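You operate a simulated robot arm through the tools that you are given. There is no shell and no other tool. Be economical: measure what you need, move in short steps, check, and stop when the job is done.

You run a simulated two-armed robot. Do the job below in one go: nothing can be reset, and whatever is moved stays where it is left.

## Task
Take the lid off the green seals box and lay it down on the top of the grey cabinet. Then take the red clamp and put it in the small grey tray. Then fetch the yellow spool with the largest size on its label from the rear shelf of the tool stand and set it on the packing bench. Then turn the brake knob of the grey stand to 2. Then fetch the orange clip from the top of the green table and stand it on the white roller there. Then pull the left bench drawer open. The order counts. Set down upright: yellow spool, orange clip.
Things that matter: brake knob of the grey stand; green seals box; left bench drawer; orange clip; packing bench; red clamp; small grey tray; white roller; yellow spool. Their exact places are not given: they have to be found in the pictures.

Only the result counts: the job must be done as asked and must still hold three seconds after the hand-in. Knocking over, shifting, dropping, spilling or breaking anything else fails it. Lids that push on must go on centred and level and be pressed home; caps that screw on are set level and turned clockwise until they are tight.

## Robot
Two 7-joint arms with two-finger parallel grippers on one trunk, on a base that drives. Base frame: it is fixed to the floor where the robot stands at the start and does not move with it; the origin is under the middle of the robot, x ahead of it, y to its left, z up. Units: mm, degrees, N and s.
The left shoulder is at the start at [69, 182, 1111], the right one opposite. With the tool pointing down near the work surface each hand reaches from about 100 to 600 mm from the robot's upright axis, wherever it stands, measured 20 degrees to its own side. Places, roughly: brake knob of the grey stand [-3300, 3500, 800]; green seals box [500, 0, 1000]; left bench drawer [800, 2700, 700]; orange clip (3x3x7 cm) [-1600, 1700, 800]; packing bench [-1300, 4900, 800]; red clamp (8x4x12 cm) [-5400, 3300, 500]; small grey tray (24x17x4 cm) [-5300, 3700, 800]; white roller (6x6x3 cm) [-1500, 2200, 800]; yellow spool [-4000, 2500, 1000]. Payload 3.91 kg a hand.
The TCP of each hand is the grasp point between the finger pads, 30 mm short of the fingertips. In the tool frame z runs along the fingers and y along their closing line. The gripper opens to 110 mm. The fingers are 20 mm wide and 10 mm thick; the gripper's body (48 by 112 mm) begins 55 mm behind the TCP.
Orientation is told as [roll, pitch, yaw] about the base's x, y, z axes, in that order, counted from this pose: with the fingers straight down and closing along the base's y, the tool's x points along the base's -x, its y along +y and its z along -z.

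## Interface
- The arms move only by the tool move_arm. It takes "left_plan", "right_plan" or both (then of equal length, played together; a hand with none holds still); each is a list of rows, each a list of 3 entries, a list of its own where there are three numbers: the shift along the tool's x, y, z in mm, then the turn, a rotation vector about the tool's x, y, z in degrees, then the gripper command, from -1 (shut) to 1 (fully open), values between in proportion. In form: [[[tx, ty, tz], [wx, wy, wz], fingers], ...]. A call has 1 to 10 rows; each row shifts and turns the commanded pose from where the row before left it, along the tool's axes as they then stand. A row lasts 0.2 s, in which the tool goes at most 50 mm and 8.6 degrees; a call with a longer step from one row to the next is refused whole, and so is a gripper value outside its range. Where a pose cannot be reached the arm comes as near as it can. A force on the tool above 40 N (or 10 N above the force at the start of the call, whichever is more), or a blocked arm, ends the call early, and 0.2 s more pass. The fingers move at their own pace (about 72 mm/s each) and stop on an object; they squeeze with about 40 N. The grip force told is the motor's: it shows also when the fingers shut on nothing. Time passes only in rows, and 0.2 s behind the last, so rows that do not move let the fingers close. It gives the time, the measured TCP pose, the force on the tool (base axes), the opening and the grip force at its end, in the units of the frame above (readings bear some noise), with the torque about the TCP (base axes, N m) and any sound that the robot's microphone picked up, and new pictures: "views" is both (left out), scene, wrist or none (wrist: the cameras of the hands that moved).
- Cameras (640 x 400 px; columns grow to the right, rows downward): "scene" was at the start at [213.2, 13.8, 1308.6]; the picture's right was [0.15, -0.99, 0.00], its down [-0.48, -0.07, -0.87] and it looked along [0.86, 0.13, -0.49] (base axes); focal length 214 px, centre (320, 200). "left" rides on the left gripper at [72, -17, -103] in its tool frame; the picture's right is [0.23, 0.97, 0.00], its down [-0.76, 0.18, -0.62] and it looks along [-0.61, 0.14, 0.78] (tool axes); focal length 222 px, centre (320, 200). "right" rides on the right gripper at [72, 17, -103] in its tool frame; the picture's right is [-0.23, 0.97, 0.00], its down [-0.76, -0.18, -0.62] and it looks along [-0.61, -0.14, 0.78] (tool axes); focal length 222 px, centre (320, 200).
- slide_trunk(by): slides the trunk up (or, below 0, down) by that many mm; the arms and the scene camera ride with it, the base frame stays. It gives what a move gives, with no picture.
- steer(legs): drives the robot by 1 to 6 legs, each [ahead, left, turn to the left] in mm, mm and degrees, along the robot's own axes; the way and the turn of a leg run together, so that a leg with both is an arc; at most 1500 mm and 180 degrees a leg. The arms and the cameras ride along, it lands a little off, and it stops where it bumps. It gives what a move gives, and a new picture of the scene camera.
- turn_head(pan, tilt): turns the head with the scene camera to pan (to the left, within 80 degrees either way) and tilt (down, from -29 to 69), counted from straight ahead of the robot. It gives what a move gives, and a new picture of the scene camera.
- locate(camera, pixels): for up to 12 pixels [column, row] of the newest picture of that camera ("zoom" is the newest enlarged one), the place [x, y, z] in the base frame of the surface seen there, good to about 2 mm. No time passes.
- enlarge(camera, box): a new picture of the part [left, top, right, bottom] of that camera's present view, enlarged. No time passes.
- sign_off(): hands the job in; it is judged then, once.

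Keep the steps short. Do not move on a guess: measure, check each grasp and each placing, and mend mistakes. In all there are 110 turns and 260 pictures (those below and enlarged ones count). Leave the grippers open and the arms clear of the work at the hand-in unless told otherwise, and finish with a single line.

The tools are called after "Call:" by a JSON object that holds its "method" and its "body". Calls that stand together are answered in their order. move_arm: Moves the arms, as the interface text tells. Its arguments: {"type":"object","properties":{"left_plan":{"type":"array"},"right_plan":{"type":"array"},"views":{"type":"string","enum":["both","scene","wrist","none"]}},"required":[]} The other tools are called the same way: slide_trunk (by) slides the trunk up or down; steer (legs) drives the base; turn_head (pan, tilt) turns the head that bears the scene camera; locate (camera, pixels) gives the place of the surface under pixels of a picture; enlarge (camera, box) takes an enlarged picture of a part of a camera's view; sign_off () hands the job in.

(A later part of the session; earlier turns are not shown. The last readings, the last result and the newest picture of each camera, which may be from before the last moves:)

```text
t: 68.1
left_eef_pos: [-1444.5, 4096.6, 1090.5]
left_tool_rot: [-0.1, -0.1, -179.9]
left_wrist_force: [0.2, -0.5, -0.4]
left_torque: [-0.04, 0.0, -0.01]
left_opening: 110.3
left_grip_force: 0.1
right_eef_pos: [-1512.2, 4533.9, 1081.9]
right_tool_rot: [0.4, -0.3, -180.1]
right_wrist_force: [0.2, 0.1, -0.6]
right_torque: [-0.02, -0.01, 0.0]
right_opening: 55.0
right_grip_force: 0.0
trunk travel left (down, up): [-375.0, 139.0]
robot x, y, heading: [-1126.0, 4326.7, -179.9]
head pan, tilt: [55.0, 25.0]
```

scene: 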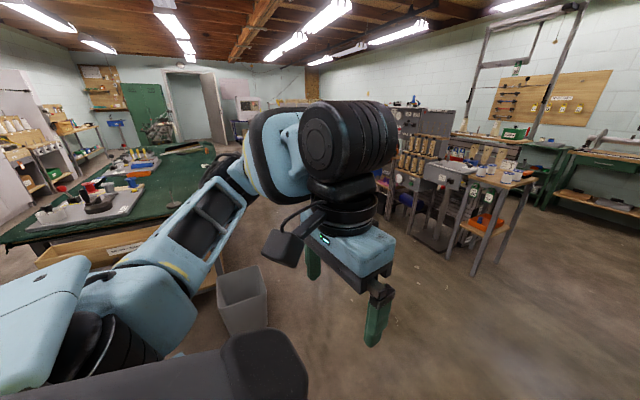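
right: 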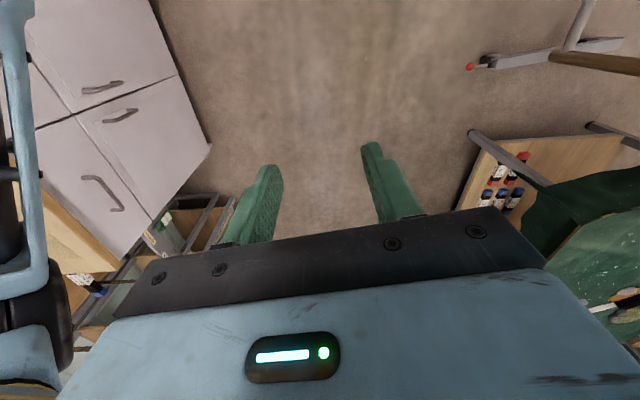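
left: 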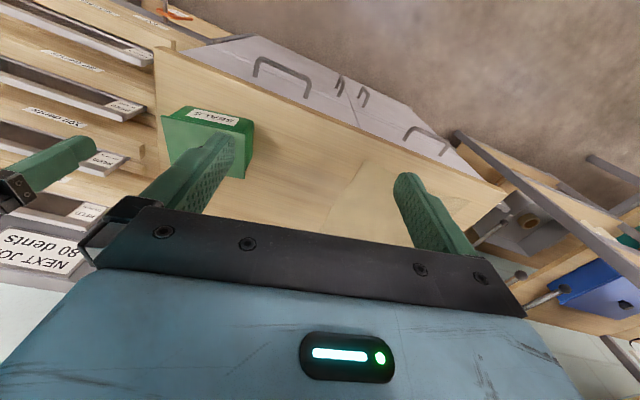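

Bumped the packing bench front at y≈4327. I'll move 120 mm away from it, then drive on.

Call:
{"method": "steer", "body": {"legs": [[0, 120, 0], [1500, 0, 0], [0, -170, 0], [1500, 0, 0], [250, 0, 0]]}}

Call:
{"method": "turn_head", "body": {"pan": 60, "tilt": 25}}

```text
t: 87.0
left_eef_pos: [-4687.6, 4183.1, 1091.2]
left_tool_rot: [-0.1, -0.1, 179.2]
left_wrist_force: [-0.6, 0.0, 0.5]
left_torque: [0.0, -0.02, 0.01]
left_opening: 110.2
left_grip_force: 0.0
right_eef_pos: [-4749.8, 4618.9, 1082.9]
right_tool_rot: [0.3, -0.3, 179.1]
right_wrist_force: [0.3, 0.2, -0.5]
right_torque: [-0.02, 0.01, -0.02]
right_opening: 55.2
right_grip_force: 0.0
trunk travel left (down, up): [-375.0, 139.0]
robot x, y, heading: [-4369.8, 4405.0, 178.8]
head pan, tilt: [55.0, 25.0]
```

scene: 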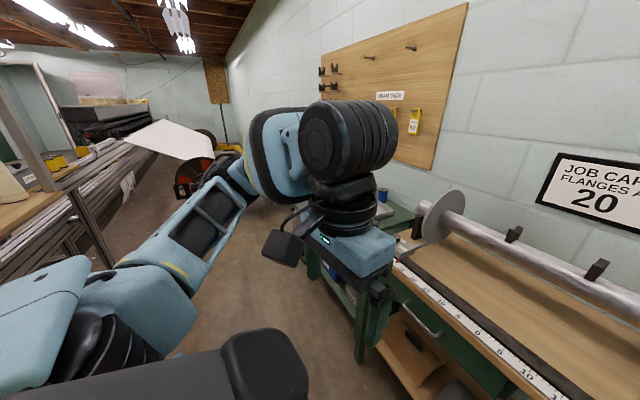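

```text
t: 87.6
left_eef_pos: [-4687.2, 4181.5, 1090.5]
left_tool_rot: [-0.1, -0.1, 179.2]
left_wrist_force: [-0.5, 0.0, 0.6]
left_torque: [-0.03, -0.01, 0.0]
left_opening: 110.0
left_grip_force: 0.0
right_eef_pos: [-4747.0, 4619.1, 1083.8]
right_tool_rot: [0.4, -0.3, 179.1]
right_wrist_force: [0.2, 0.2, 0.1]
right_torque: [-0.03, -0.04, -0.01]
right_opening: 55.0
right_grip_force: 0.1
trunk travel left (down, up): [-375.0, 139.0]
robot x, y, heading: [-4368.5, 4405.9, 179.0]
head pan, tilt: [60.0, 25.0]
```

scene: 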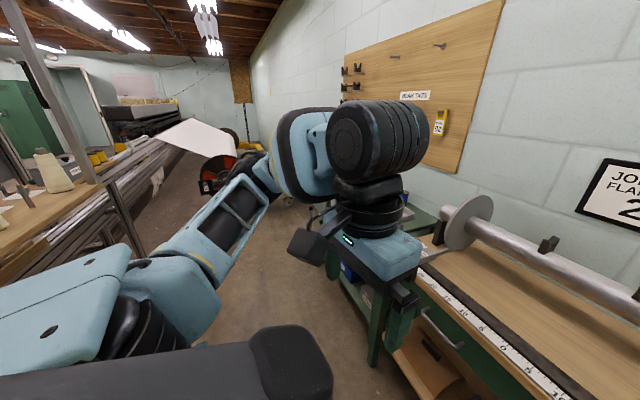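

Call:
{"method": "locate", "body": {"camera": "scene", "pixels": [[80, 240], [110, 220], [15, 270], [130, 230], [190, 180], [415, 218], [430, 225], [370, 355], [350, 280], [220, 190], [270, 290], [225, 250]]}}

Call:
{"method": "steer", "body": {"legs": [[0, 0, 45]]}}

Call:
{"method": "turn_head", "body": {"pan": 40, "tilt": 30}}

```text
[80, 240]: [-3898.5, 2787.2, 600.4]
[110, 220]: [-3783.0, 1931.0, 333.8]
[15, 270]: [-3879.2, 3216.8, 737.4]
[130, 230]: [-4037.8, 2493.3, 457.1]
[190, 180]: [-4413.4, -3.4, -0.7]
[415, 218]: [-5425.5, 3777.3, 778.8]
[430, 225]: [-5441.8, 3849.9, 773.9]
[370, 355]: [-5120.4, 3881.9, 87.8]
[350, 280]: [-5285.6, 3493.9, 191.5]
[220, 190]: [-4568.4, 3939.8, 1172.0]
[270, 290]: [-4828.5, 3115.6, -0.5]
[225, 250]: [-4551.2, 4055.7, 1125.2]
```

```text
t: 90.1
left_eef_pos: [-4433.9, 4021.3, 1089.2]
left_tool_rot: [-0.2, -0.1, -135.7]
left_wrist_force: [-0.3, 0.8, 0.2]
left_torque: [0.0, 0.02, 0.0]
left_opening: 110.1
left_grip_force: 0.0
right_eef_pos: [-4787.4, 4288.5, 1082.0]
right_tool_rot: [0.4, -0.3, -135.8]
right_wrist_force: [0.1, 0.5, 0.1]
right_torque: [-0.01, 0.04, -0.01]
right_opening: 55.1
right_grip_force: 0.0
trunk travel left (down, up): [-375.0, 139.0]
robot x, y, heading: [-4370.7, 4405.6, -135.9]
head pan, tilt: [60.0, 25.0]
```

scene: 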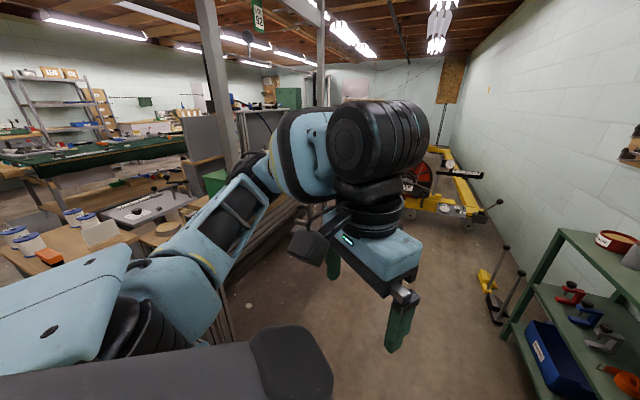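

```text
t: 90.9
left_eef_pos: [-4434.3, 4022.1, 1090.6]
left_tool_rot: [-0.2, -0.1, -135.9]
left_wrist_force: [-0.2, 0.3, -0.6]
left_torque: [-0.01, 0.0, -0.03]
left_opening: 109.9
left_grip_force: 0.1
right_eef_pos: [-4787.3, 4288.6, 1082.5]
right_tool_rot: [0.4, -0.3, -135.8]
right_wrist_force: [-0.1, 0.3, -0.2]
right_torque: [0.03, 0.01, -0.03]
right_opening: 55.2
right_grip_force: 0.0
trunk travel left (down, up): [-375.0, 139.0]
robot x, y, heading: [-4367.7, 4404.1, -135.8]
head pan, tilt: [40.0, 30.0]
```

scene: 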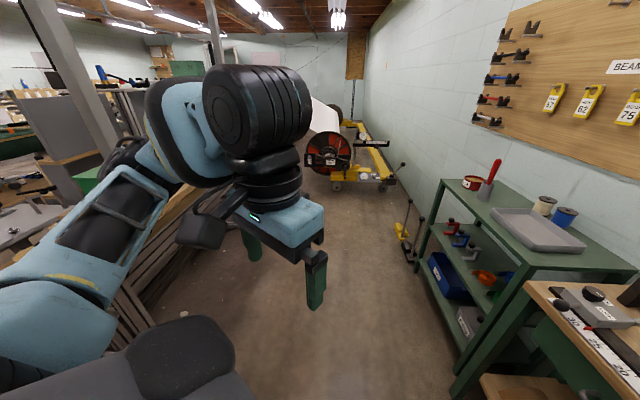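

I see the green cart: grey tray at (540,230), clamps on the middle shelf, red at (451,228). I'll enlarge and measure.

Call:
{"method": "enlarge", "body": {"camera": "scene", "box": [410, 150, 640, 350]}}

Call:
{"method": "locate", "body": {"camera": "scene", "pixels": [[451, 228], [449, 234], [460, 240], [474, 254], [484, 276], [495, 215], [560, 252], [535, 229], [440, 182], [530, 268], [425, 230], [500, 295]]}}

```text
2.00 times, centred on (525, 250) of scene
```

zoom: 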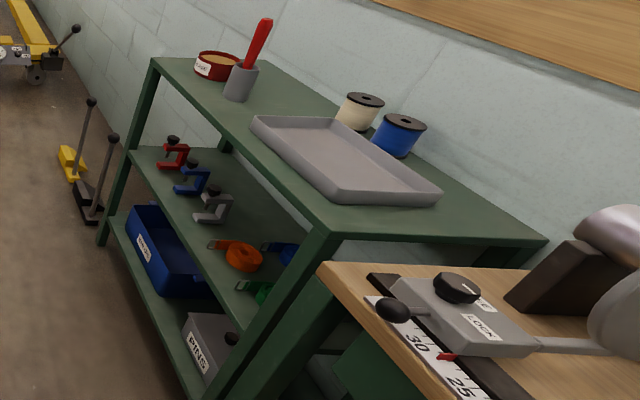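

```text
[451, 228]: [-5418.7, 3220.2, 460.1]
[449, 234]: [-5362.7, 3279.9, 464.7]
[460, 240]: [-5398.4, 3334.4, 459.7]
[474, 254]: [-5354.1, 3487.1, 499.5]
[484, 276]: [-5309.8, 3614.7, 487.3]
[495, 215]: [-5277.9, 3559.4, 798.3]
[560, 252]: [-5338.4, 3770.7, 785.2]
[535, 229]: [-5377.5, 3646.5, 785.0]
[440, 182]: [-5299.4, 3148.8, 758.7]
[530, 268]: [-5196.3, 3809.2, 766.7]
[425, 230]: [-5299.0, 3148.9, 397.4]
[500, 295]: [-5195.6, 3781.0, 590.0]
```

The cart's front runs from (−5299,3149) to (−5196,3809), so facing it is a heading of about 171°. The red clamp is near (−5390,3250). I'll drive to about (−4600,3300) and face the cart.

Call:
{"method": "steer", "body": {"legs": [[930, 620, 0], [0, 0, -53]]}}

Call:
{"method": "turn_head", "body": {"pan": 0, "tilt": 40}}

```text
t: 99.2
left_eef_pos: [-4961.4, 3139.6, 1091.1]
left_tool_rot: [-0.2, -0.1, 170.4]
left_wrist_force: [-0.1, 0.6, -0.6]
left_torque: [-0.01, -0.02, -0.02]
left_opening: 110.0
left_grip_force: 0.0
right_eef_pos: [-4954.9, 3581.4, 1083.0]
right_tool_rot: [0.4, -0.2, 170.4]
right_wrist_force: [0.4, 0.4, 0.3]
right_torque: [-0.05, -0.04, -0.01]
right_opening: 54.9
right_grip_force: 0.1
trunk travel left (down, up): [-375.0, 139.0]
robot x, y, heading: [-4609.0, 3315.1, 170.3]
head pan, tilt: [40.0, 30.0]
```

scene: 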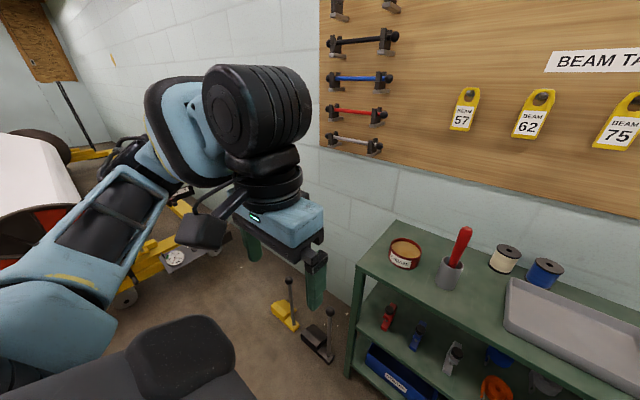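

```text
t: 100.2
left_eef_pos: [-4960.9, 3141.7, 1091.1]
left_tool_rot: [-0.1, -0.1, 170.3]
left_wrist_force: [-1.3, 0.0, -0.3]
left_torque: [-0.02, 0.04, 0.0]
left_opening: 109.9
left_grip_force: 0.1
right_eef_pos: [-4955.0, 3582.6, 1082.5]
right_tool_rot: [0.4, -0.3, 170.4]
right_wrist_force: [0.3, 0.3, -0.4]
right_torque: [0.0, -0.01, 0.0]
right_opening: 55.0
right_grip_force: 0.0
trunk travel left (down, up): [-375.0, 139.0]
robot x, y, heading: [-4610.6, 3312.1, 170.3]
head pan, tilt: [0.0, 40.0]
```

scene: 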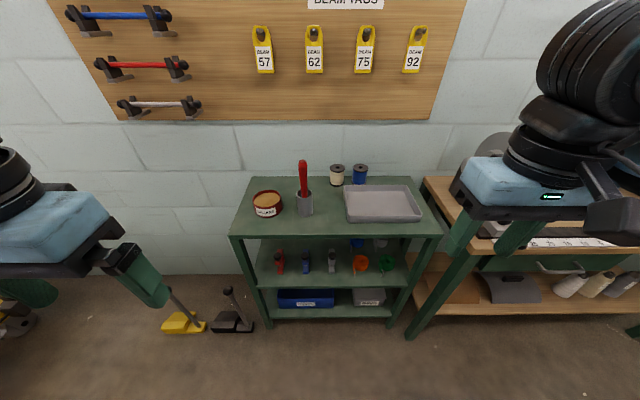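

Good frontal view. I'll enlarge and measure the clamps.

Call:
{"method": "enlarge", "body": {"camera": "scene", "box": [230, 160, 450, 310]}}

Call:
{"method": "locate", "body": {"camera": "zoom", "pixels": [[145, 285], [145, 300], [145, 270], [143, 328], [222, 300], [300, 300], [40, 230], [590, 225], [20, 255], [455, 130], [455, 170], [320, 232]]}}

```text
2.67 times, centred on (340, 235) of scene
```

zoom: 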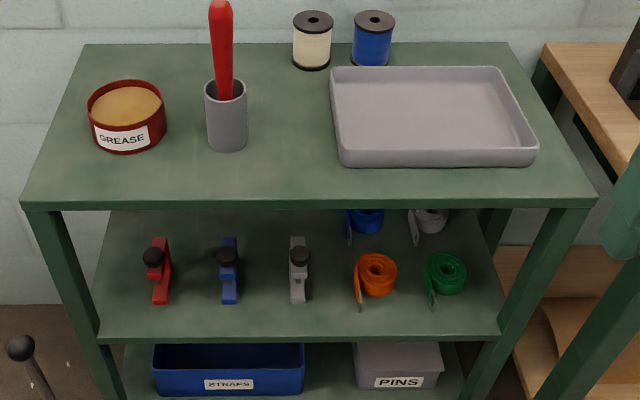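

```text
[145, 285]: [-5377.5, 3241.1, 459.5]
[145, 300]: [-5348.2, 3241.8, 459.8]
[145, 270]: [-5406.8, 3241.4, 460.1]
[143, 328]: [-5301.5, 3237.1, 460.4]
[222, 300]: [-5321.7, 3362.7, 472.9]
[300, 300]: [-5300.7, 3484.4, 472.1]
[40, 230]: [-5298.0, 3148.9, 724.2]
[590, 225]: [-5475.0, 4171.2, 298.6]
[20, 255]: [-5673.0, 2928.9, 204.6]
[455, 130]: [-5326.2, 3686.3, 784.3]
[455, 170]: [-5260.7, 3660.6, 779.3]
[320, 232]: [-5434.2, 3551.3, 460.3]
```

Call:
{"method": "locate", "body": {"camera": "zoom", "pixels": [[160, 298], [161, 285], [152, 257], [150, 250], [163, 262], [167, 245], [160, 241], [300, 250], [295, 260], [340, 78], [335, 160], [530, 160]]}}

Call:
{"method": "enlarge", "body": {"camera": "scene", "box": [260, 230, 350, 290]}}

```text
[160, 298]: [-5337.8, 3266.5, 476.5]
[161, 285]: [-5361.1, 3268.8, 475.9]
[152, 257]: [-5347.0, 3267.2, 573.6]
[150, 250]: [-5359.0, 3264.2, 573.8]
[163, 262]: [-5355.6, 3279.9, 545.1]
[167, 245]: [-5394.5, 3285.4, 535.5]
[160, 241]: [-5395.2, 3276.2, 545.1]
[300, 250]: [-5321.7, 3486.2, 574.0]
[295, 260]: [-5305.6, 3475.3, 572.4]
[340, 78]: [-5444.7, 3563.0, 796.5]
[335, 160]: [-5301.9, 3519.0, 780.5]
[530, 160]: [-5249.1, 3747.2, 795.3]
```

```text
6.67 times, centred on (305, 260) of scene
```

zoom: 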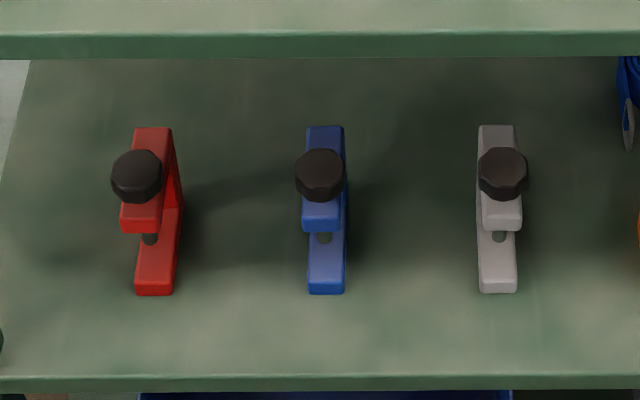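

The red clamp stands at about (−5370,3268), spine at the back, base z 460, upper jaw about z 545, width about 28 mm. I'll use the left hand, tilted 35° below horizontal and closing across the width. First tilt in free air and pull the right hand back a bit.

Call:
{"method": "move_arm", "body": {"left_plan": [[[-40, 0, 0], [0, 0, 0], 0.1], [[-40, 0, 0], [0, 0, 0], 0.1], [[-20, 0, 0], [0, 0, 0], 0.1], [[0, 0, 0], [0, -8, 0], 0.1], [[0, 0, 0], [0, -8, 0], 0.1], [[0, 0, 0], [0, -8, 0], 0.1], [[0, 0, 0], [0, -8, 0], 0.1], [[0, 0, 0], [0, -8, 0], 0.1], [[0, 0, 0], [0, -8, 0], 0.1], [[0, 0, 0], [0, -7, 0], 0.1]], "right_plan": [[[20, 0, 0], [0, 0, 0], 0], [[20, 0, 0], [0, 0, 0], 0], [[20, 0, 0], [0, 0, 0], 0], [[0, 0, 0], [0, 0, 0], 0], [[0, 0, 0], [0, 0, 0], 0], [[0, 0, 0], [0, 0, 0], 0], [[0, 0, 0], [0, 0, 0], 0], [[0, 0, 0], [0, 0, 0], 0], [[0, 0, 0], [0, 0, 0], 0], [[0, 0, 0], [0, 0, 0], 0]], "views": "none"}}

Call:
{"method": "slide_trunk", "body": {"by": -330}}

Call:
{"method": "turn_head", "body": {"pan": 5, "tilt": 30}}

```text
t: 102.5
left_eef_pos: [-5098.7, 3168.6, 1110.9]
left_tool_rot: [0.0, -55.1, 170.6]
left_wrist_force: [-0.2, -0.4, 0.1]
left_torque: [-0.01, -0.01, -0.03]
left_opening: 60.9
left_grip_force: 0.1
left hand out of reach, approached as far as the arm can: row 9, 10
right_eef_pos: [-4894.8, 3572.3, 1081.4]
right_tool_rot: [0.3, -0.4, 170.4]
right_wrist_force: [0.6, 0.0, 0.1]
right_torque: [-0.02, 0.0, 0.02]
right_opening: 55.1
right_grip_force: 0.1
trunk travel left (down, up): [-375.0, 139.0]
robot x, y, heading: [-4611.6, 3312.0, 170.5]
head pan, tilt: [0.0, 40.0]
```

```text
t: 105.7
left_eef_pos: [-5158.0, 3178.4, 659.1]
left_tool_rot: [0.0, -37.3, 170.6]
left_wrist_force: [1.1, 1.1, -0.3]
left_torque: [0.01, -0.01, 0.0]
left_opening: 60.5
left_grip_force: 0.1
right_eef_pos: [-4908.1, 3573.8, 746.7]
right_tool_rot: [0.4, 1.9, 170.5]
right_wrist_force: [0.6, 0.2, 0.0]
right_torque: [-0.03, 0.0, 0.0]
right_opening: 55.0
right_grip_force: 0.1
trunk travel left (down, up): [-45.0, 469.0]
robot x, y, heading: [-4612.1, 3318.0, 170.3]
head pan, tilt: [0.0, 40.0]
```

```text
t: 106.4
left_eef_pos: [-5157.7, 3179.9, 657.6]
left_tool_rot: [0.0, -37.3, 170.6]
left_wrist_force: [0.0, -0.1, -0.5]
left_torque: [0.0, -0.02, 0.0]
left_opening: 60.4
left_grip_force: 0.1
right_eef_pos: [-4909.5, 3574.2, 747.0]
right_tool_rot: [0.3, 1.8, 170.4]
right_wrist_force: [0.4, -0.5, -0.1]
right_torque: [-0.01, -0.01, 0.0]
right_opening: 55.1
right_grip_force: 0.0
trunk travel left (down, up): [-45.0, 469.0]
robot x, y, heading: [-4613.4, 3316.1, 170.4]
head pan, tilt: [5.0, 30.0]
```

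scene: 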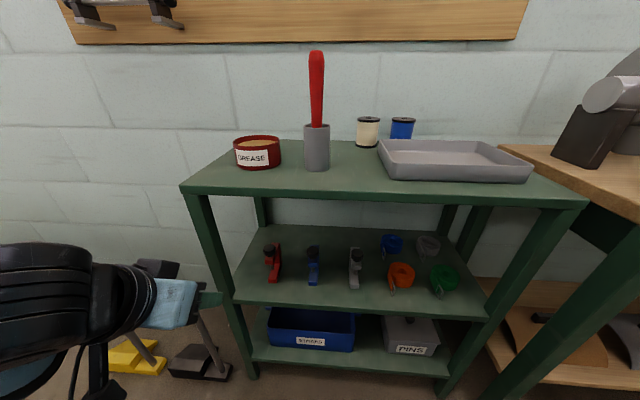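

The hand shifted to (−5158,3179,658) as the trunk slid. I'll restore the 35° tilt, align laterally with the clamp and lower to z≈530 in front of the cart.

Call:
{"method": "move_arm", "body": {"left_plan": [[[0, -17, 0], [0, -8.6, 0], 0.1], [[0, -17, 0], [0, -8.6, 0], 0.1], [[0, -18, 0], [0, 0, 0], 0.1], [[28.2, 0, 15.5], [0, 0, 0], 0.1], [[28.2, 0, 15.5], [0, 0, 0], 0.1], [[28.2, 0, 15.5], [0, 0, 0], 0.1], [[28.2, 0, 15.5], [0, 0, 0], 0.1], [[0, 0, 0], [0, 0, 0], 0.1]], "views": "both"}}

```text
t: 108.2
left_eef_pos: [-5166.1, 3242.3, 532.5]
left_tool_rot: [0.0, -54.5, 170.5]
left_wrist_force: [1.0, -0.4, 0.4]
left_torque: [0.0, -0.01, 0.02]
left_opening: 60.4
left_grip_force: 0.0
left hand out of reach, approached as far as the arm can: row 1, 2
right_eef_pos: [-4908.2, 3575.3, 745.9]
right_tool_rot: [0.3, 1.8, 170.4]
right_wrist_force: [-0.6, 0.4, 0.3]
right_torque: [0.0, 0.0, 0.01]
right_opening: 54.8
right_grip_force: 0.0
trunk travel left (down, up): [-45.0, 469.0]
robot x, y, heading: [-4614.4, 3315.4, 170.3]
head pan, tilt: [5.0, 30.0]
```

scene: 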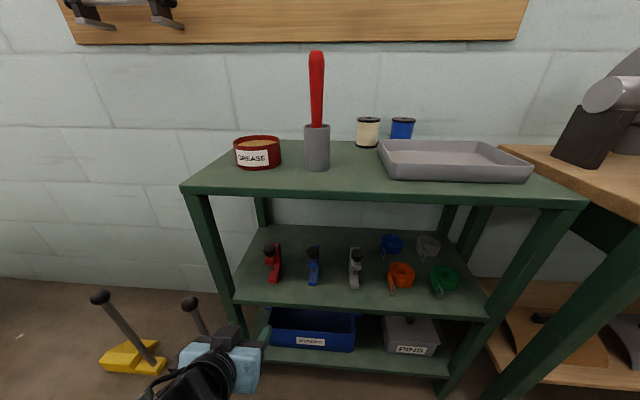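
left: 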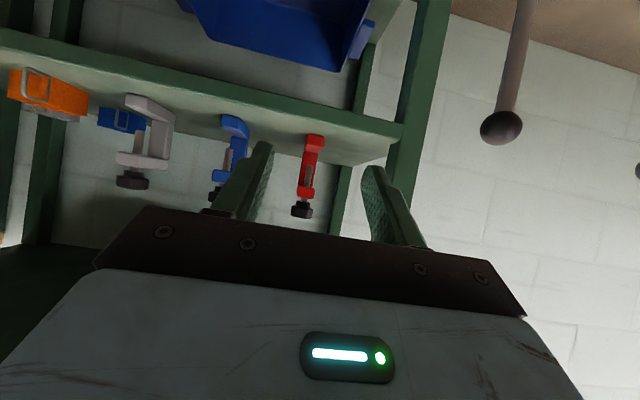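

The fingers are lined up on the red clamp. I'll measure it in the left wrist view.

Call:
{"method": "enlarge", "body": {"camera": "left", "box": [190, 100, 430, 250]}}

Call:
{"method": "locate", "body": {"camera": "left", "pixels": [[306, 147], [318, 148], [304, 178], [317, 170], [302, 190], [300, 212], [310, 138], [393, 128], [311, 210], [292, 210]]}}

```text
2.67 times, centred on (310, 175) of left
```

zoom: 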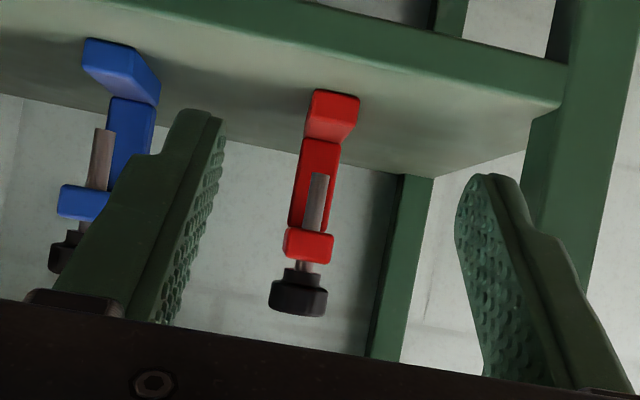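

```text
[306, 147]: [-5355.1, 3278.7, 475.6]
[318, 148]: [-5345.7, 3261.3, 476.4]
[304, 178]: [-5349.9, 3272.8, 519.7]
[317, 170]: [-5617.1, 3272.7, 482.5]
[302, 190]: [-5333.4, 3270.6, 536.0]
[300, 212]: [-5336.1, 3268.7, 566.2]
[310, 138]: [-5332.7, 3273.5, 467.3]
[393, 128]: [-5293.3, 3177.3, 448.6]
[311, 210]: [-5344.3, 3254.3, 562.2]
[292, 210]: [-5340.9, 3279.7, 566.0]
```

Aligned within 2 mm. I'll drive 120 mm forward (fingertips stay short of the clamp) and recheck.

Call:
{"method": "steer", "body": {"legs": [[120, 0, 0]]}}

Call:
{"method": "enlarge", "body": {"camera": "left", "box": [140, 50, 460, 250]}}

```text
t: 109.5
left_eef_pos: [-5284.8, 3261.8, 531.8]
left_tool_rot: [0.0, -54.5, 170.5]
left_wrist_force: [-0.1, -0.5, -0.3]
left_torque: [0.01, -0.01, 0.01]
left_opening: 60.5
left_grip_force: 0.0
right_eef_pos: [-5027.9, 3595.3, 745.9]
right_tool_rot: [0.3, 1.8, 170.4]
right_wrist_force: [0.3, 0.1, 0.3]
right_torque: [-0.01, 0.04, -0.01]
right_opening: 54.9
right_grip_force: 0.0
trunk travel left (down, up): [-45.0, 469.0]
robot x, y, heading: [-4730.3, 3330.4, 170.5]
head pan, tilt: [5.0, 30.0]
```

scene: 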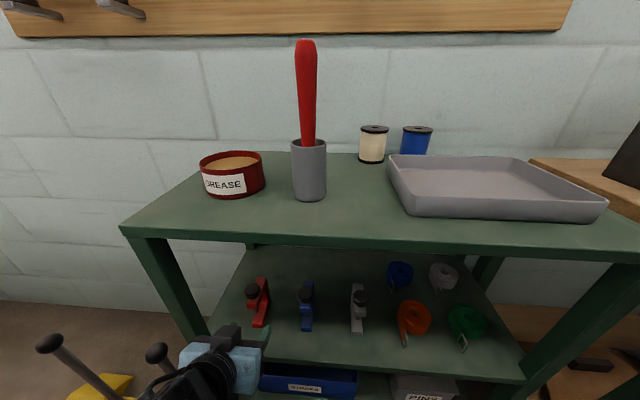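

```text
2.00 times, centred on (300, 150) of left
```

zoom: 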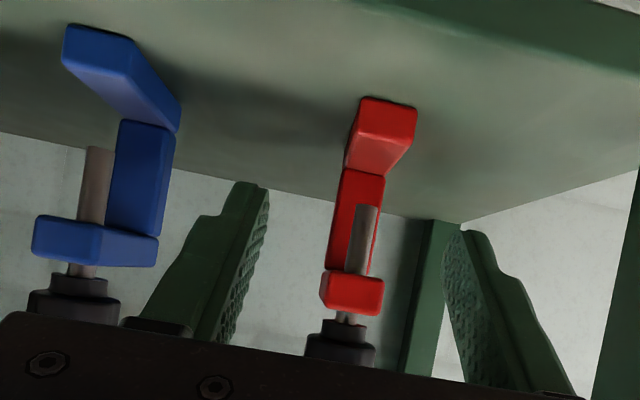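

Call:
{"method": "locate", "body": {"camera": "zoom", "pixels": [[350, 300], [327, 298], [380, 300], [345, 345], [360, 190], [370, 110], [348, 275], [315, 345], [374, 355]]}}

```text
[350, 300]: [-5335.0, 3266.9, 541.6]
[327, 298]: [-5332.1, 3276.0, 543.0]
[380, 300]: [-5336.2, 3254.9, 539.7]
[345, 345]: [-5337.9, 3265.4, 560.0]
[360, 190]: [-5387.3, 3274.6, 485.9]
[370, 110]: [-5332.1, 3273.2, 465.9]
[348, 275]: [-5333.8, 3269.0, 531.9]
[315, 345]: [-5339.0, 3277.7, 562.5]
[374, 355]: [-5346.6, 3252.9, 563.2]
```

Spine front at x −5387, jaw front at −5335. I'll move forward 72 mm at the same tilt, then close.

Call:
{"method": "move_arm", "body": {"left_plan": [[[-9.3, 3, 15.5], [0, 0, 0], 0.1], [[-9.3, 0, 15.5], [0, 0, 0], 0.1], [[-9.3, 0, 15.5], [0, 0, 0], 0.1], [[-9.3, 0, 15.5], [0, 0, 0], 0.1], [[0, 0, 0], [0, 0, 0], 0.1]], "views": "wrist"}}

```text
t: 110.7
left_eef_pos: [-5356.5, 3271.4, 525.8]
left_tool_rot: [0.0, -54.5, 170.4]
left_wrist_force: [-0.2, -0.7, 0.1]
left_torque: [0.02, 0.01, 0.0]
left_opening: 60.7
left_grip_force: 0.2
right_eef_pos: [-5027.1, 3593.9, 745.8]
right_tool_rot: [0.4, 1.8, 170.4]
right_wrist_force: [-0.3, 0.6, -0.7]
right_torque: [-0.02, 0.01, -0.02]
right_opening: 54.7
right_grip_force: 0.0
trunk travel left (down, up): [-45.0, 469.0]
robot x, y, heading: [-4731.9, 3332.0, 170.0]
head pan, tilt: [5.0, 30.0]
```

left: 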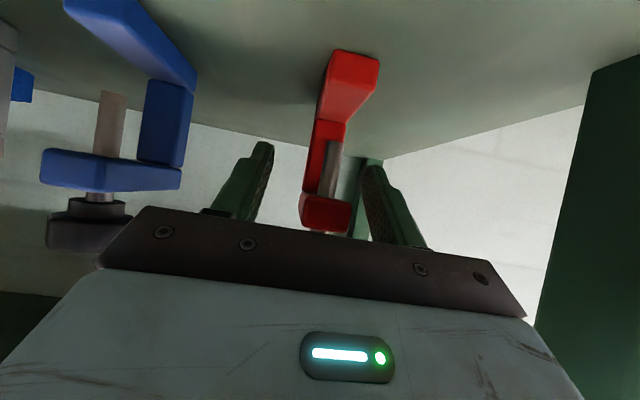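

The jaw is between the fingers. Close and lift slightly.

Call:
{"method": "move_arm", "body": {"left_plan": [[[0, 0, 0], [0, 0, 0], -0.5], [[0, 0, 0], [0, 0, 0], -1], [[0, 0, 0], [0, 0, 0], -1], [[0, 0, 0], [0, 0, 0], -1], [[-16.4, 0, -11.5], [0, 0, 0], -1], [[-16.4, 0, -11.5], [0, 0, 0], -1], [[0, 0, 0], [0, 0, 0], -1]], "views": "both"}}

```text
t: 112.3
left_eef_pos: [-5356.3, 3269.9, 565.3]
left_tool_rot: [0.0, -54.4, 170.4]
left_wrist_force: [-0.3, 0.2, -3.7]
left_torque: [-0.05, -0.07, 0.03]
left_opening: 24.1
left_grip_force: 40.0
right_eef_pos: [-5027.2, 3594.7, 747.6]
right_tool_rot: [0.3, 1.8, 170.4]
right_wrist_force: [0.0, -0.1, 0.2]
right_torque: [0.01, 0.01, -0.04]
right_opening: 54.9
right_grip_force: 0.0
trunk travel left (down, up): [-45.0, 469.0]
robot x, y, heading: [-4730.2, 3338.1, 170.2]
head pan, tilt: [5.0, 30.0]
```

scene: 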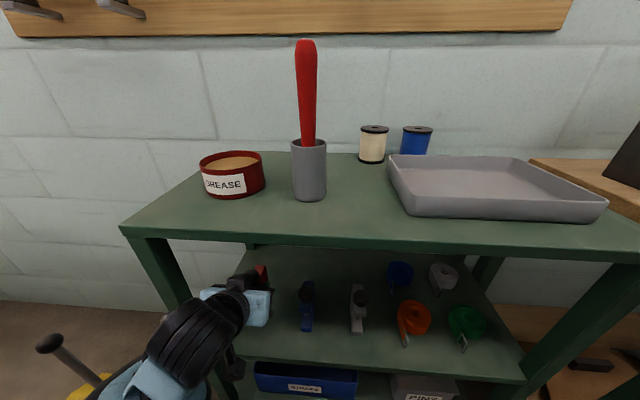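
left: 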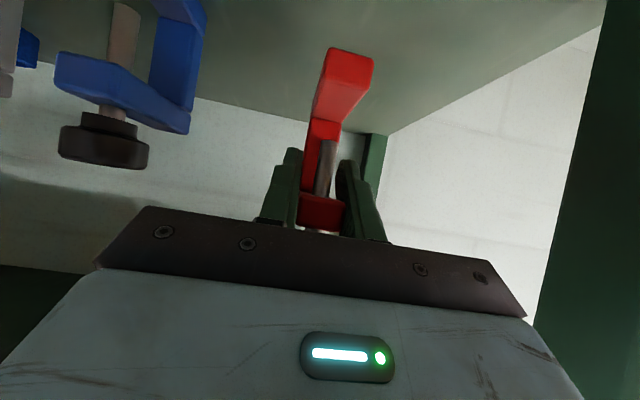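

Grasped (24 mm, about 3.7 N). I'll back off 250 mm and raise the trunk.

Call:
{"method": "steer", "body": {"legs": [[-250, 0, 0]]}}

Call:
{"method": "slide_trunk", "body": {"by": 340}}

Call:
{"method": "steer", "body": {"legs": [[0, -375, 0]]}}

```text
t: 114.1
left_eef_pos: [-5106.7, 3228.4, 566.9]
left_tool_rot: [0.1, -54.4, 170.5]
left_wrist_force: [0.0, 0.5, -3.2]
left_torque: [0.0, -0.08, 0.0]
left_opening: 23.6
left_grip_force: 40.4
right_eef_pos: [-4778.7, 3551.7, 745.7]
right_tool_rot: [0.3, 1.8, 170.3]
right_wrist_force: [0.1, 0.5, 0.7]
right_torque: [0.0, -0.02, 0.01]
right_opening: 55.1
right_grip_force: 0.1
trunk travel left (down, up): [-45.0, 469.0]
robot x, y, heading: [-4484.4, 3291.2, 170.4]
head pan, tilt: [5.0, 30.0]
```

scene: 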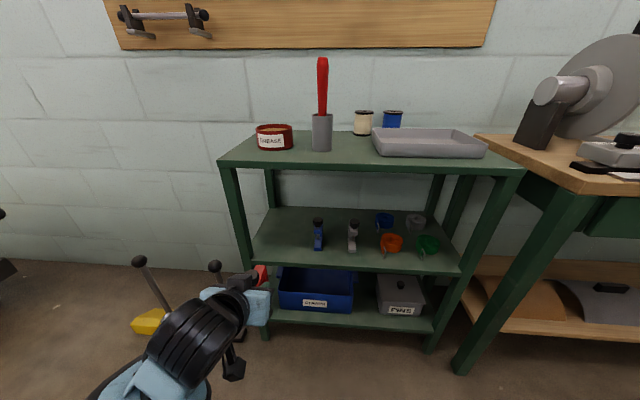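

```text
t: 117.4
left_eef_pos: [-5107.5, 3228.2, 905.8]
left_tool_rot: [0.1, -54.4, 170.5]
left_wrist_force: [-0.3, 0.0, -2.0]
left_torque: [0.0, -0.07, 0.01]
left_opening: 23.9
left_grip_force: 40.0
right_eef_pos: [-4778.3, 3553.0, 1085.4]
right_tool_rot: [0.4, 1.8, 170.4]
right_wrist_force: [0.2, 0.1, -0.3]
right_torque: [0.0, -0.04, 0.0]
right_opening: 54.9
right_grip_force: 0.1
trunk travel left (down, up): [-385.0, 129.0]
robot x, y, heading: [-4474.6, 3292.7, 170.3]
head pan, tilt: [5.0, 30.0]
```

```text
t: 121.3
left_eef_pos: [-5045.0, 3598.1, 905.7]
left_tool_rot: [0.0, -54.4, 170.5]
left_wrist_force: [-0.4, 0.4, -2.9]
left_torque: [0.02, -0.06, -0.01]
left_opening: 23.9
left_grip_force: 40.2
right_eef_pos: [-4716.0, 3922.1, 1086.4]
right_tool_rot: [0.3, 1.8, 170.4]
right_wrist_force: [0.5, 0.4, 0.7]
right_torque: [0.01, -0.02, 0.01]
right_opening: 55.1
right_grip_force: 0.0
trunk travel left (down, up): [-385.0, 129.0]
robot x, y, heading: [-4418.7, 3663.8, 170.4]
head pan, tilt: [5.0, 30.0]
```

scene: 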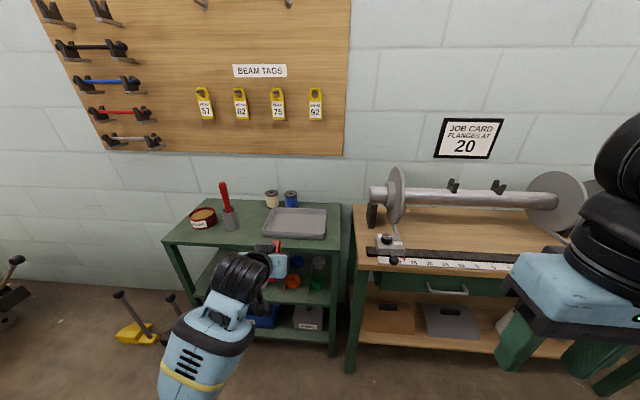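

Call:
{"method": "enlarge", "body": {"camera": "scene", "box": [160, 170, 360, 310]}}

Call:
{"method": "locate", "body": {"camera": "scene", "pixels": [[273, 209], [326, 210], [264, 236], [324, 238], [295, 225], [275, 248], [270, 265]]}}

```text
2.86 times, centred on (260, 240) of scene
```

zoom: 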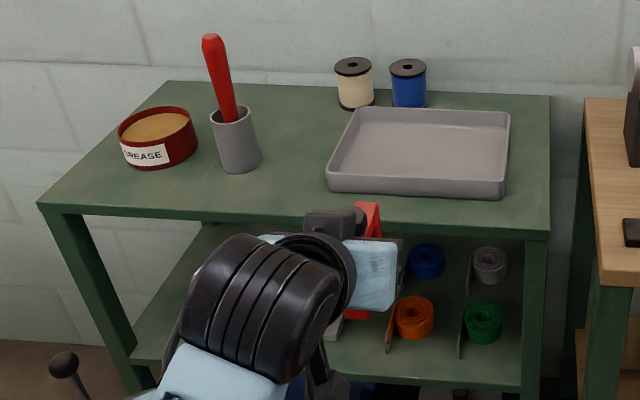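

```text
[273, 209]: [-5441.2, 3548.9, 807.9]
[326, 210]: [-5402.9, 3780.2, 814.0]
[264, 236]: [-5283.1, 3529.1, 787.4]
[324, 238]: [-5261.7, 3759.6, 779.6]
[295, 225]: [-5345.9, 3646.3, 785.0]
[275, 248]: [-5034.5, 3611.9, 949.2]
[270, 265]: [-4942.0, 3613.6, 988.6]
```

Tray rim at z≈820 and floor at 785. I'll raise 30 mm and drive forward 240.

Call:
{"method": "slide_trunk", "body": {"by": 30}}

Call:
{"method": "steer", "body": {"legs": [[240, 6, 0]]}}

```text
t: 122.0
left_eef_pos: [-5045.4, 3597.4, 934.7]
left_tool_rot: [0.0, -54.3, 170.5]
left_wrist_force: [0.7, 0.2, -3.6]
left_torque: [-0.01, -0.07, 0.01]
left_opening: 23.9
left_grip_force: 40.1
right_eef_pos: [-4716.7, 3921.6, 1115.7]
right_tool_rot: [0.4, 1.7, 170.4]
right_wrist_force: [-0.1, 0.0, -0.4]
right_torque: [0.0, -0.02, 0.01]
right_opening: 55.2
right_grip_force: 0.0
trunk travel left (down, up): [-415.0, 99.0]
robot x, y, heading: [-4418.8, 3663.3, 170.4]
head pan, tilt: [5.0, 30.0]
```

```text
t: 123.8
left_eef_pos: [-5281.7, 3631.5, 935.4]
left_tool_rot: [0.0, -54.4, 170.5]
left_wrist_force: [-0.4, -0.2, -3.6]
left_torque: [-0.04, -0.06, -0.01]
left_opening: 23.9
left_grip_force: 40.1
right_eef_pos: [-4950.6, 3956.3, 1115.6]
right_tool_rot: [0.3, 1.8, 170.4]
right_wrist_force: [-0.3, -0.3, -0.2]
right_torque: [-0.01, 0.0, -0.04]
right_opening: 55.0
right_grip_force: 0.1
trunk travel left (down, up): [-415.0, 99.0]
robot x, y, heading: [-4653.1, 3699.4, 170.2]
head pan, tilt: [5.0, 30.0]
```

scene: 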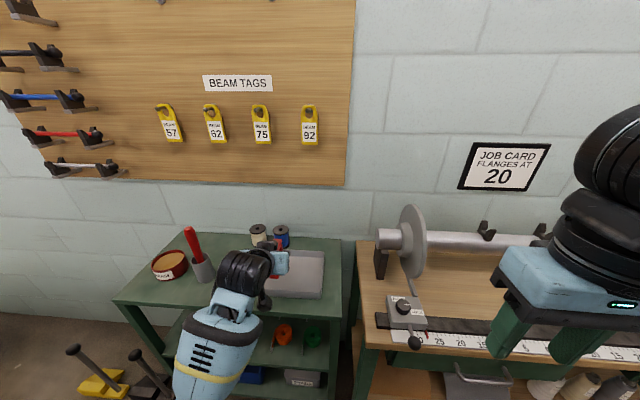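

Move forward 50 mm, then lower over the tray to just above its floor.

Call:
{"method": "move_arm", "body": {"left_plan": [[[-14.5, -6, 20.5], [0, 0, 0], -1], [[-14.5, -6, 20.5], [0, 0, 0], -1], [[20.4, 0, 14.5], [0, 0, 0], -1], [[20.4, 0, 14.5], [0, 0, 0], -1], [[12.2, 0, 8.7], [0, 0, 0], -1], [[0, 0, 0], [0, 0, 0], -1]], "views": "both"}}

```text
t: 125.2
left_eef_pos: [-5327.6, 3651.6, 870.0]
left_tool_rot: [-0.1, -54.4, 170.4]
left_wrist_force: [0.4, -0.1, -3.0]
left_torque: [-0.06, -0.06, 0.02]
left_opening: 23.9
left_grip_force: 40.4
right_eef_pos: [-4950.7, 3956.0, 1116.2]
right_tool_rot: [0.3, 1.8, 170.4]
right_wrist_force: [-0.1, 0.4, -0.2]
right_torque: [-0.01, -0.01, -0.01]
right_opening: 55.2
right_grip_force: 0.1
trunk travel left (down, up): [-415.0, 99.0]
robot x, y, heading: [-4655.6, 3695.8, 170.4]
head pan, tilt: [5.0, 30.0]
```

scene: 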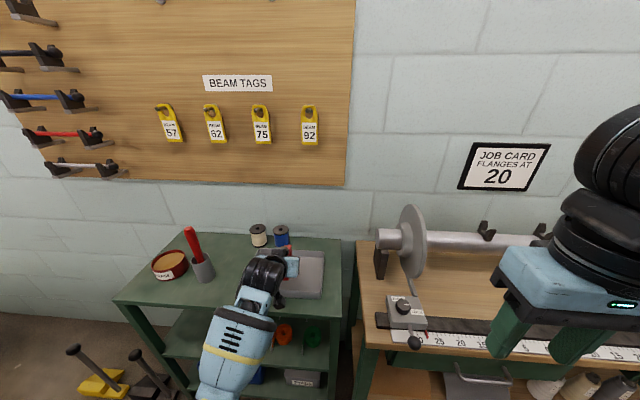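
left: 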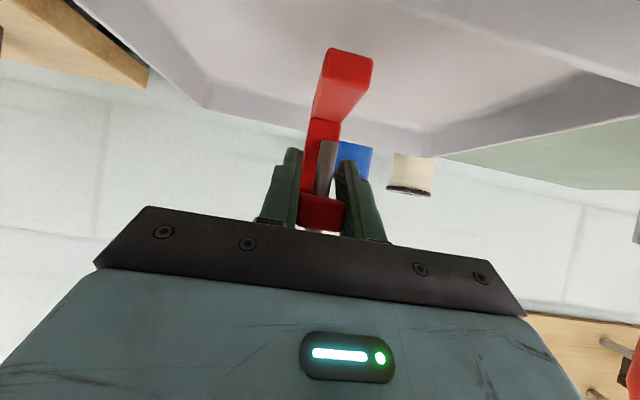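

The clamp is over the tray floor. I'll lower gently until contact, then open.

Call:
{"method": "move_arm", "body": {"left_plan": [[[6.5, 0, 4.6], [0, 0, 0], -1], [[3.2, 0, 2.3], [0, 0, 0], -1], [[2.4, 0, 1.7], [0, 0, 0], -1], [[1.6, 0, 1.2], [0, 0, 0], -1], [[1.6, 0, 1.2], [0, 0, 0], -1], [[0, 0, 0], [0, 0, 0], -1]], "views": "wrist"}}

```text
t: 126.6
left_eef_pos: [-5327.3, 3652.7, 851.8]
left_tool_rot: [0.0, -54.4, 170.5]
left_wrist_force: [0.0, -0.1, -3.1]
left_torque: [0.01, -0.03, 0.03]
left_opening: 23.8
left_grip_force: 40.1
right_eef_pos: [-4952.2, 3955.5, 1115.5]
right_tool_rot: [0.3, 1.7, 170.4]
right_wrist_force: [0.1, -0.7, -0.2]
right_torque: [-0.02, 0.02, 0.0]
right_opening: 54.9
right_grip_force: 0.0
trunk travel left (down, up): [-415.0, 99.0]
robot x, y, heading: [-4655.7, 3694.2, 170.5]
head pan, tilt: [5.0, 30.0]
```

left: 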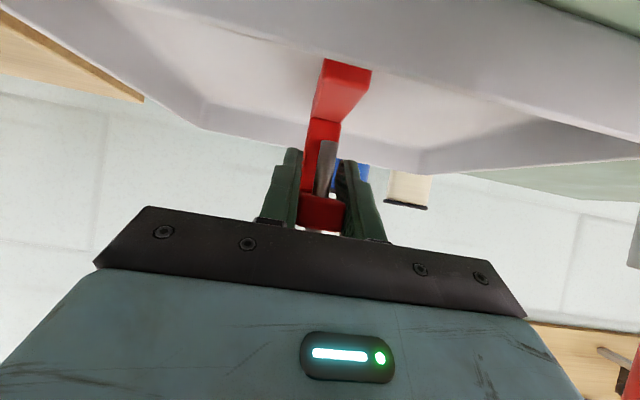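

Call:
{"method": "move_arm", "body": {"left_plan": [[[1.2, 0, 0.9], [0, 0, 0], -1], [[1.2, 0, 0.9], [0, 0, 0], -1], [[0, 0, 0], [0, 0, 0], -1]], "views": "none"}}

Call:
{"method": "enlarge", "body": {"camera": "scene", "box": [220, 220, 350, 310]}}

```text
t: 127.4
left_eef_pos: [-5326.9, 3653.0, 851.4]
left_tool_rot: [-0.1, -54.7, 170.5]
left_wrist_force: [-0.6, -0.6, 7.8]
left_torque: [-0.04, -0.35, 0.01]
left_opening: 24.0
left_grip_force: 39.7
right_eef_pos: [-4949.5, 3956.4, 1116.7]
right_tool_rot: [0.4, 1.7, 170.3]
right_wrist_force: [0.6, -0.1, -0.1]
right_torque: [0.01, 0.0, 0.02]
right_opening: 55.2
right_grip_force: 0.1
trunk travel left (down, up): [-415.0, 99.0]
robot x, y, heading: [-4650.3, 3695.9, 170.5]
head pan, tilt: [5.0, 30.0]
```

```text
4.44 times, centred on (285, 265) of scene
```

zoom: 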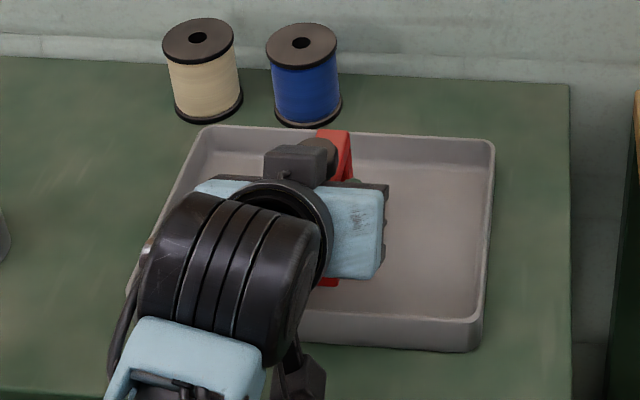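

Contact (force +7.8 N up). Open and withdraw along the tool axis.

Call:
{"method": "move_arm", "body": {"left_plan": [[[0, 0, 0], [0, 0, 0], -0.3], [[0, 0, 0], [0, 0, 0], 0.2], [[0, 0, 0], [0, 0, 0], 0.2], [[0, 0, -20], [0, 0, 0], 0.2], [[0, 0, -30], [0, 0, 0], 0.2], [[0, 0, -40], [0, 0, 0], 0.2], [[-20, 0, -40], [0, 0, 0], 0.2], [[-20, 0, -40], [0, 0, 0], 0.2]], "views": "scene"}}

Call:
{"method": "steer", "body": {"legs": [[-250, 0, 0]]}}

Call:
{"method": "enlarge", "body": {"camera": "scene", "box": [200, 180, 360, 280]}}

```text
t: 129.2
left_eef_pos: [-5213.0, 3634.3, 982.0]
left_tool_rot: [0.0, -54.4, 170.5]
left_wrist_force: [0.7, -0.3, -0.4]
left_torque: [0.0, -0.02, -0.01]
left_opening: 66.0
left_grip_force: 0.0
right_eef_pos: [-4950.4, 3957.9, 1115.4]
right_tool_rot: [0.4, 1.7, 170.4]
right_wrist_force: [-0.2, 0.2, 0.1]
right_torque: [-0.02, -0.02, 0.03]
right_opening: 54.9
right_grip_force: 0.1
trunk travel left (down, up): [-415.0, 99.0]
robot x, y, heading: [-4653.1, 3697.3, 170.3]
head pan, tilt: [5.0, 30.0]
```

scene: 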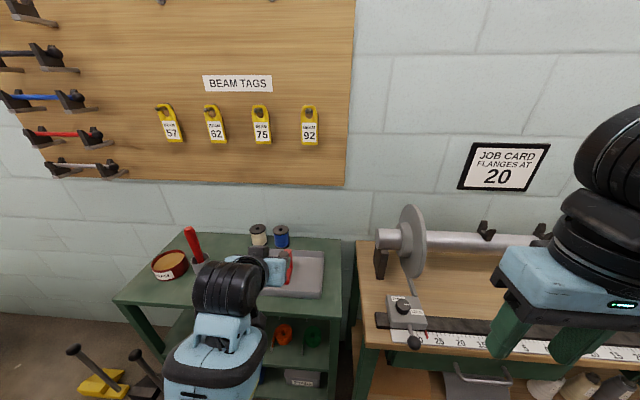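

```text
t: 131.0
left_eef_pos: [-4969.7, 3591.6, 981.3]
left_tool_rot: [0.0, -54.5, 170.5]
left_wrist_force: [-0.1, 0.1, 0.2]
left_torque: [-0.01, -0.01, -0.01]
left_opening: 65.9
left_grip_force: 0.0
right_eef_pos: [-4706.2, 3915.2, 1115.3]
right_tool_rot: [0.5, 1.6, 170.4]
right_wrist_force: [1.3, -0.1, -0.2]
right_torque: [0.02, 0.0, -0.02]
right_opening: 54.9
right_grip_force: 0.0
trunk travel left (down, up): [-415.0, 99.0]
robot x, y, heading: [-4409.8, 3653.8, 170.4]
head pan, tilt: [5.0, 30.0]
```

scene: 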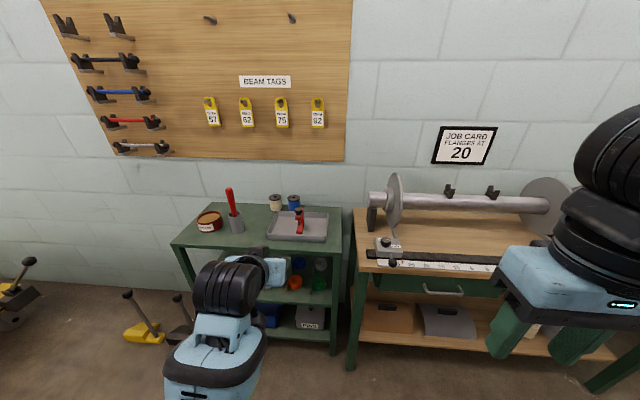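

```text
4.00 times, centred on (280, 230) of scene
```

zoom: 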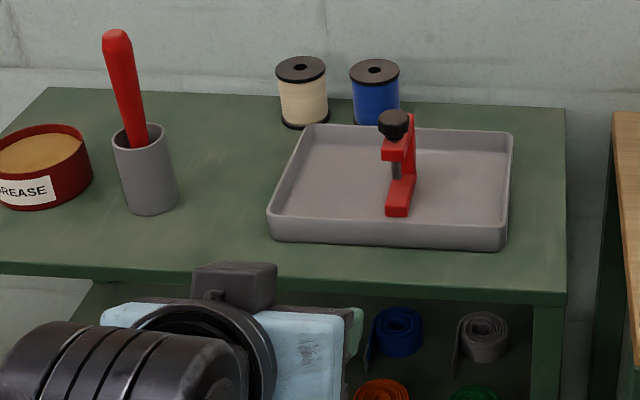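

The red clamp stands in the tray. Next, the spools. I'll turn the base left 80° and look at the tool stand's rear side.

Call:
{"method": "steer", "body": {"legs": [[0, 0, 90]]}}

Call:
{"method": "turn_head", "body": {"pan": 30, "tilt": 15}}

```text
t: 135.2
left_eef_pos: [-4349.3, 3093.3, 980.9]
left_tool_rot: [0.1, -54.4, -99.7]
left_wrist_force: [0.2, -0.8, 0.2]
left_torque: [-0.01, -0.02, 0.02]
left_opening: 66.0
left_grip_force: 0.1
right_eef_pos: [-4670.6, 3357.5, 1116.4]
right_tool_rot: [0.3, 1.8, -99.7]
right_wrist_force: [-0.6, 0.2, 0.3]
right_torque: [-0.01, 0.03, 0.0]
right_opening: 55.1
right_grip_force: 0.0
trunk travel left (down, up): [-415.0, 99.0]
robot x, y, heading: [-4406.4, 3652.9, -99.8]
head pan, tilt: [5.0, 30.0]
```

scene: 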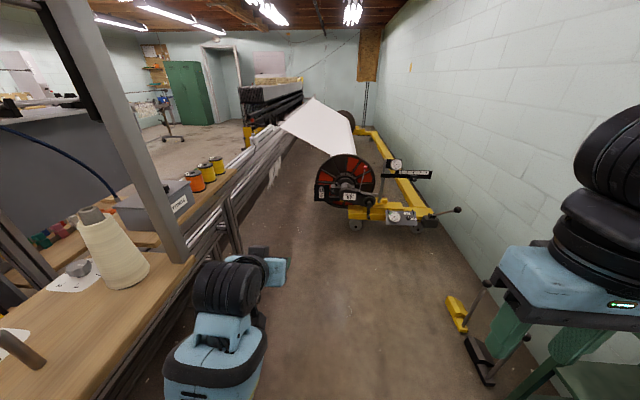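

```text
t: 136.1
left_eef_pos: [-4348.1, 3093.9, 980.8]
left_tool_rot: [0.1, -54.5, -99.7]
left_wrist_force: [0.0, -0.5, 0.2]
left_torque: [-0.01, -0.06, 0.01]
left_opening: 66.1
left_grip_force: 0.0
right_eef_pos: [-4671.3, 3357.4, 1116.3]
right_tool_rot: [0.4, 1.8, -99.8]
right_wrist_force: [0.6, 0.1, 0.0]
right_torque: [-0.05, 0.01, -0.02]
right_opening: 55.1
right_grip_force: 0.1
trunk travel left (down, up): [-415.0, 99.0]
robot x, y, heading: [-4409.5, 3655.1, -99.6]
head pan, tilt: [30.0, 15.0]
```

scene: 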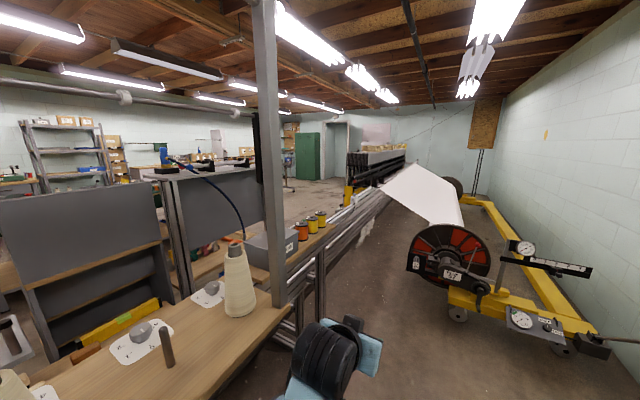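

Small spools (orange, yellow, yellow) are at (305…320, 217…232). I'll enlarge and measure.

Call:
{"method": "enlarge", "body": {"camera": "scene", "box": [260, 190, 360, 260]}}

Call:
{"method": "locate", "body": {"camera": "scene", "pixels": [[303, 235], [312, 228], [321, 222], [303, 222], [270, 260], [288, 300], [330, 232], [450, 300], [420, 250], [340, 340], [175, 240], [395, 290]]}}

```text
5.71 times, centred on (310, 225) of scene
```

zoom: 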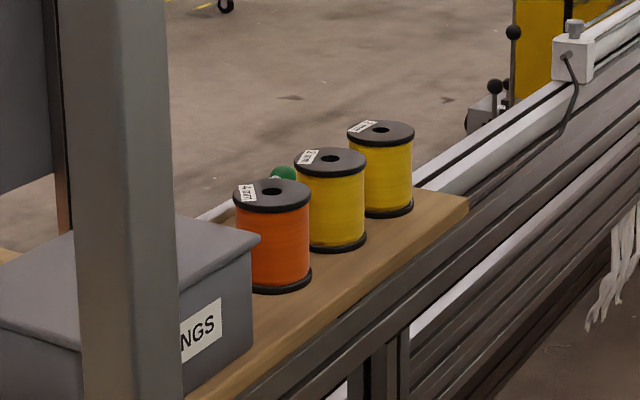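

```text
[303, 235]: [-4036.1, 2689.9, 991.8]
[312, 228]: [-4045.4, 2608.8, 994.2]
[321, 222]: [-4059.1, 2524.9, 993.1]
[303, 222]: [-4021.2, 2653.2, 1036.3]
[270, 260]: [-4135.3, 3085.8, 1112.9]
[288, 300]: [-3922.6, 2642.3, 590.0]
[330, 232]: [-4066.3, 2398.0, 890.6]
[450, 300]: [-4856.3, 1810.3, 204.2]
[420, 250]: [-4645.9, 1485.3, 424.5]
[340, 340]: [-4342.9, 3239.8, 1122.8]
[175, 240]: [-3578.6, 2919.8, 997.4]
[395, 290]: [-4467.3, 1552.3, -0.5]
```

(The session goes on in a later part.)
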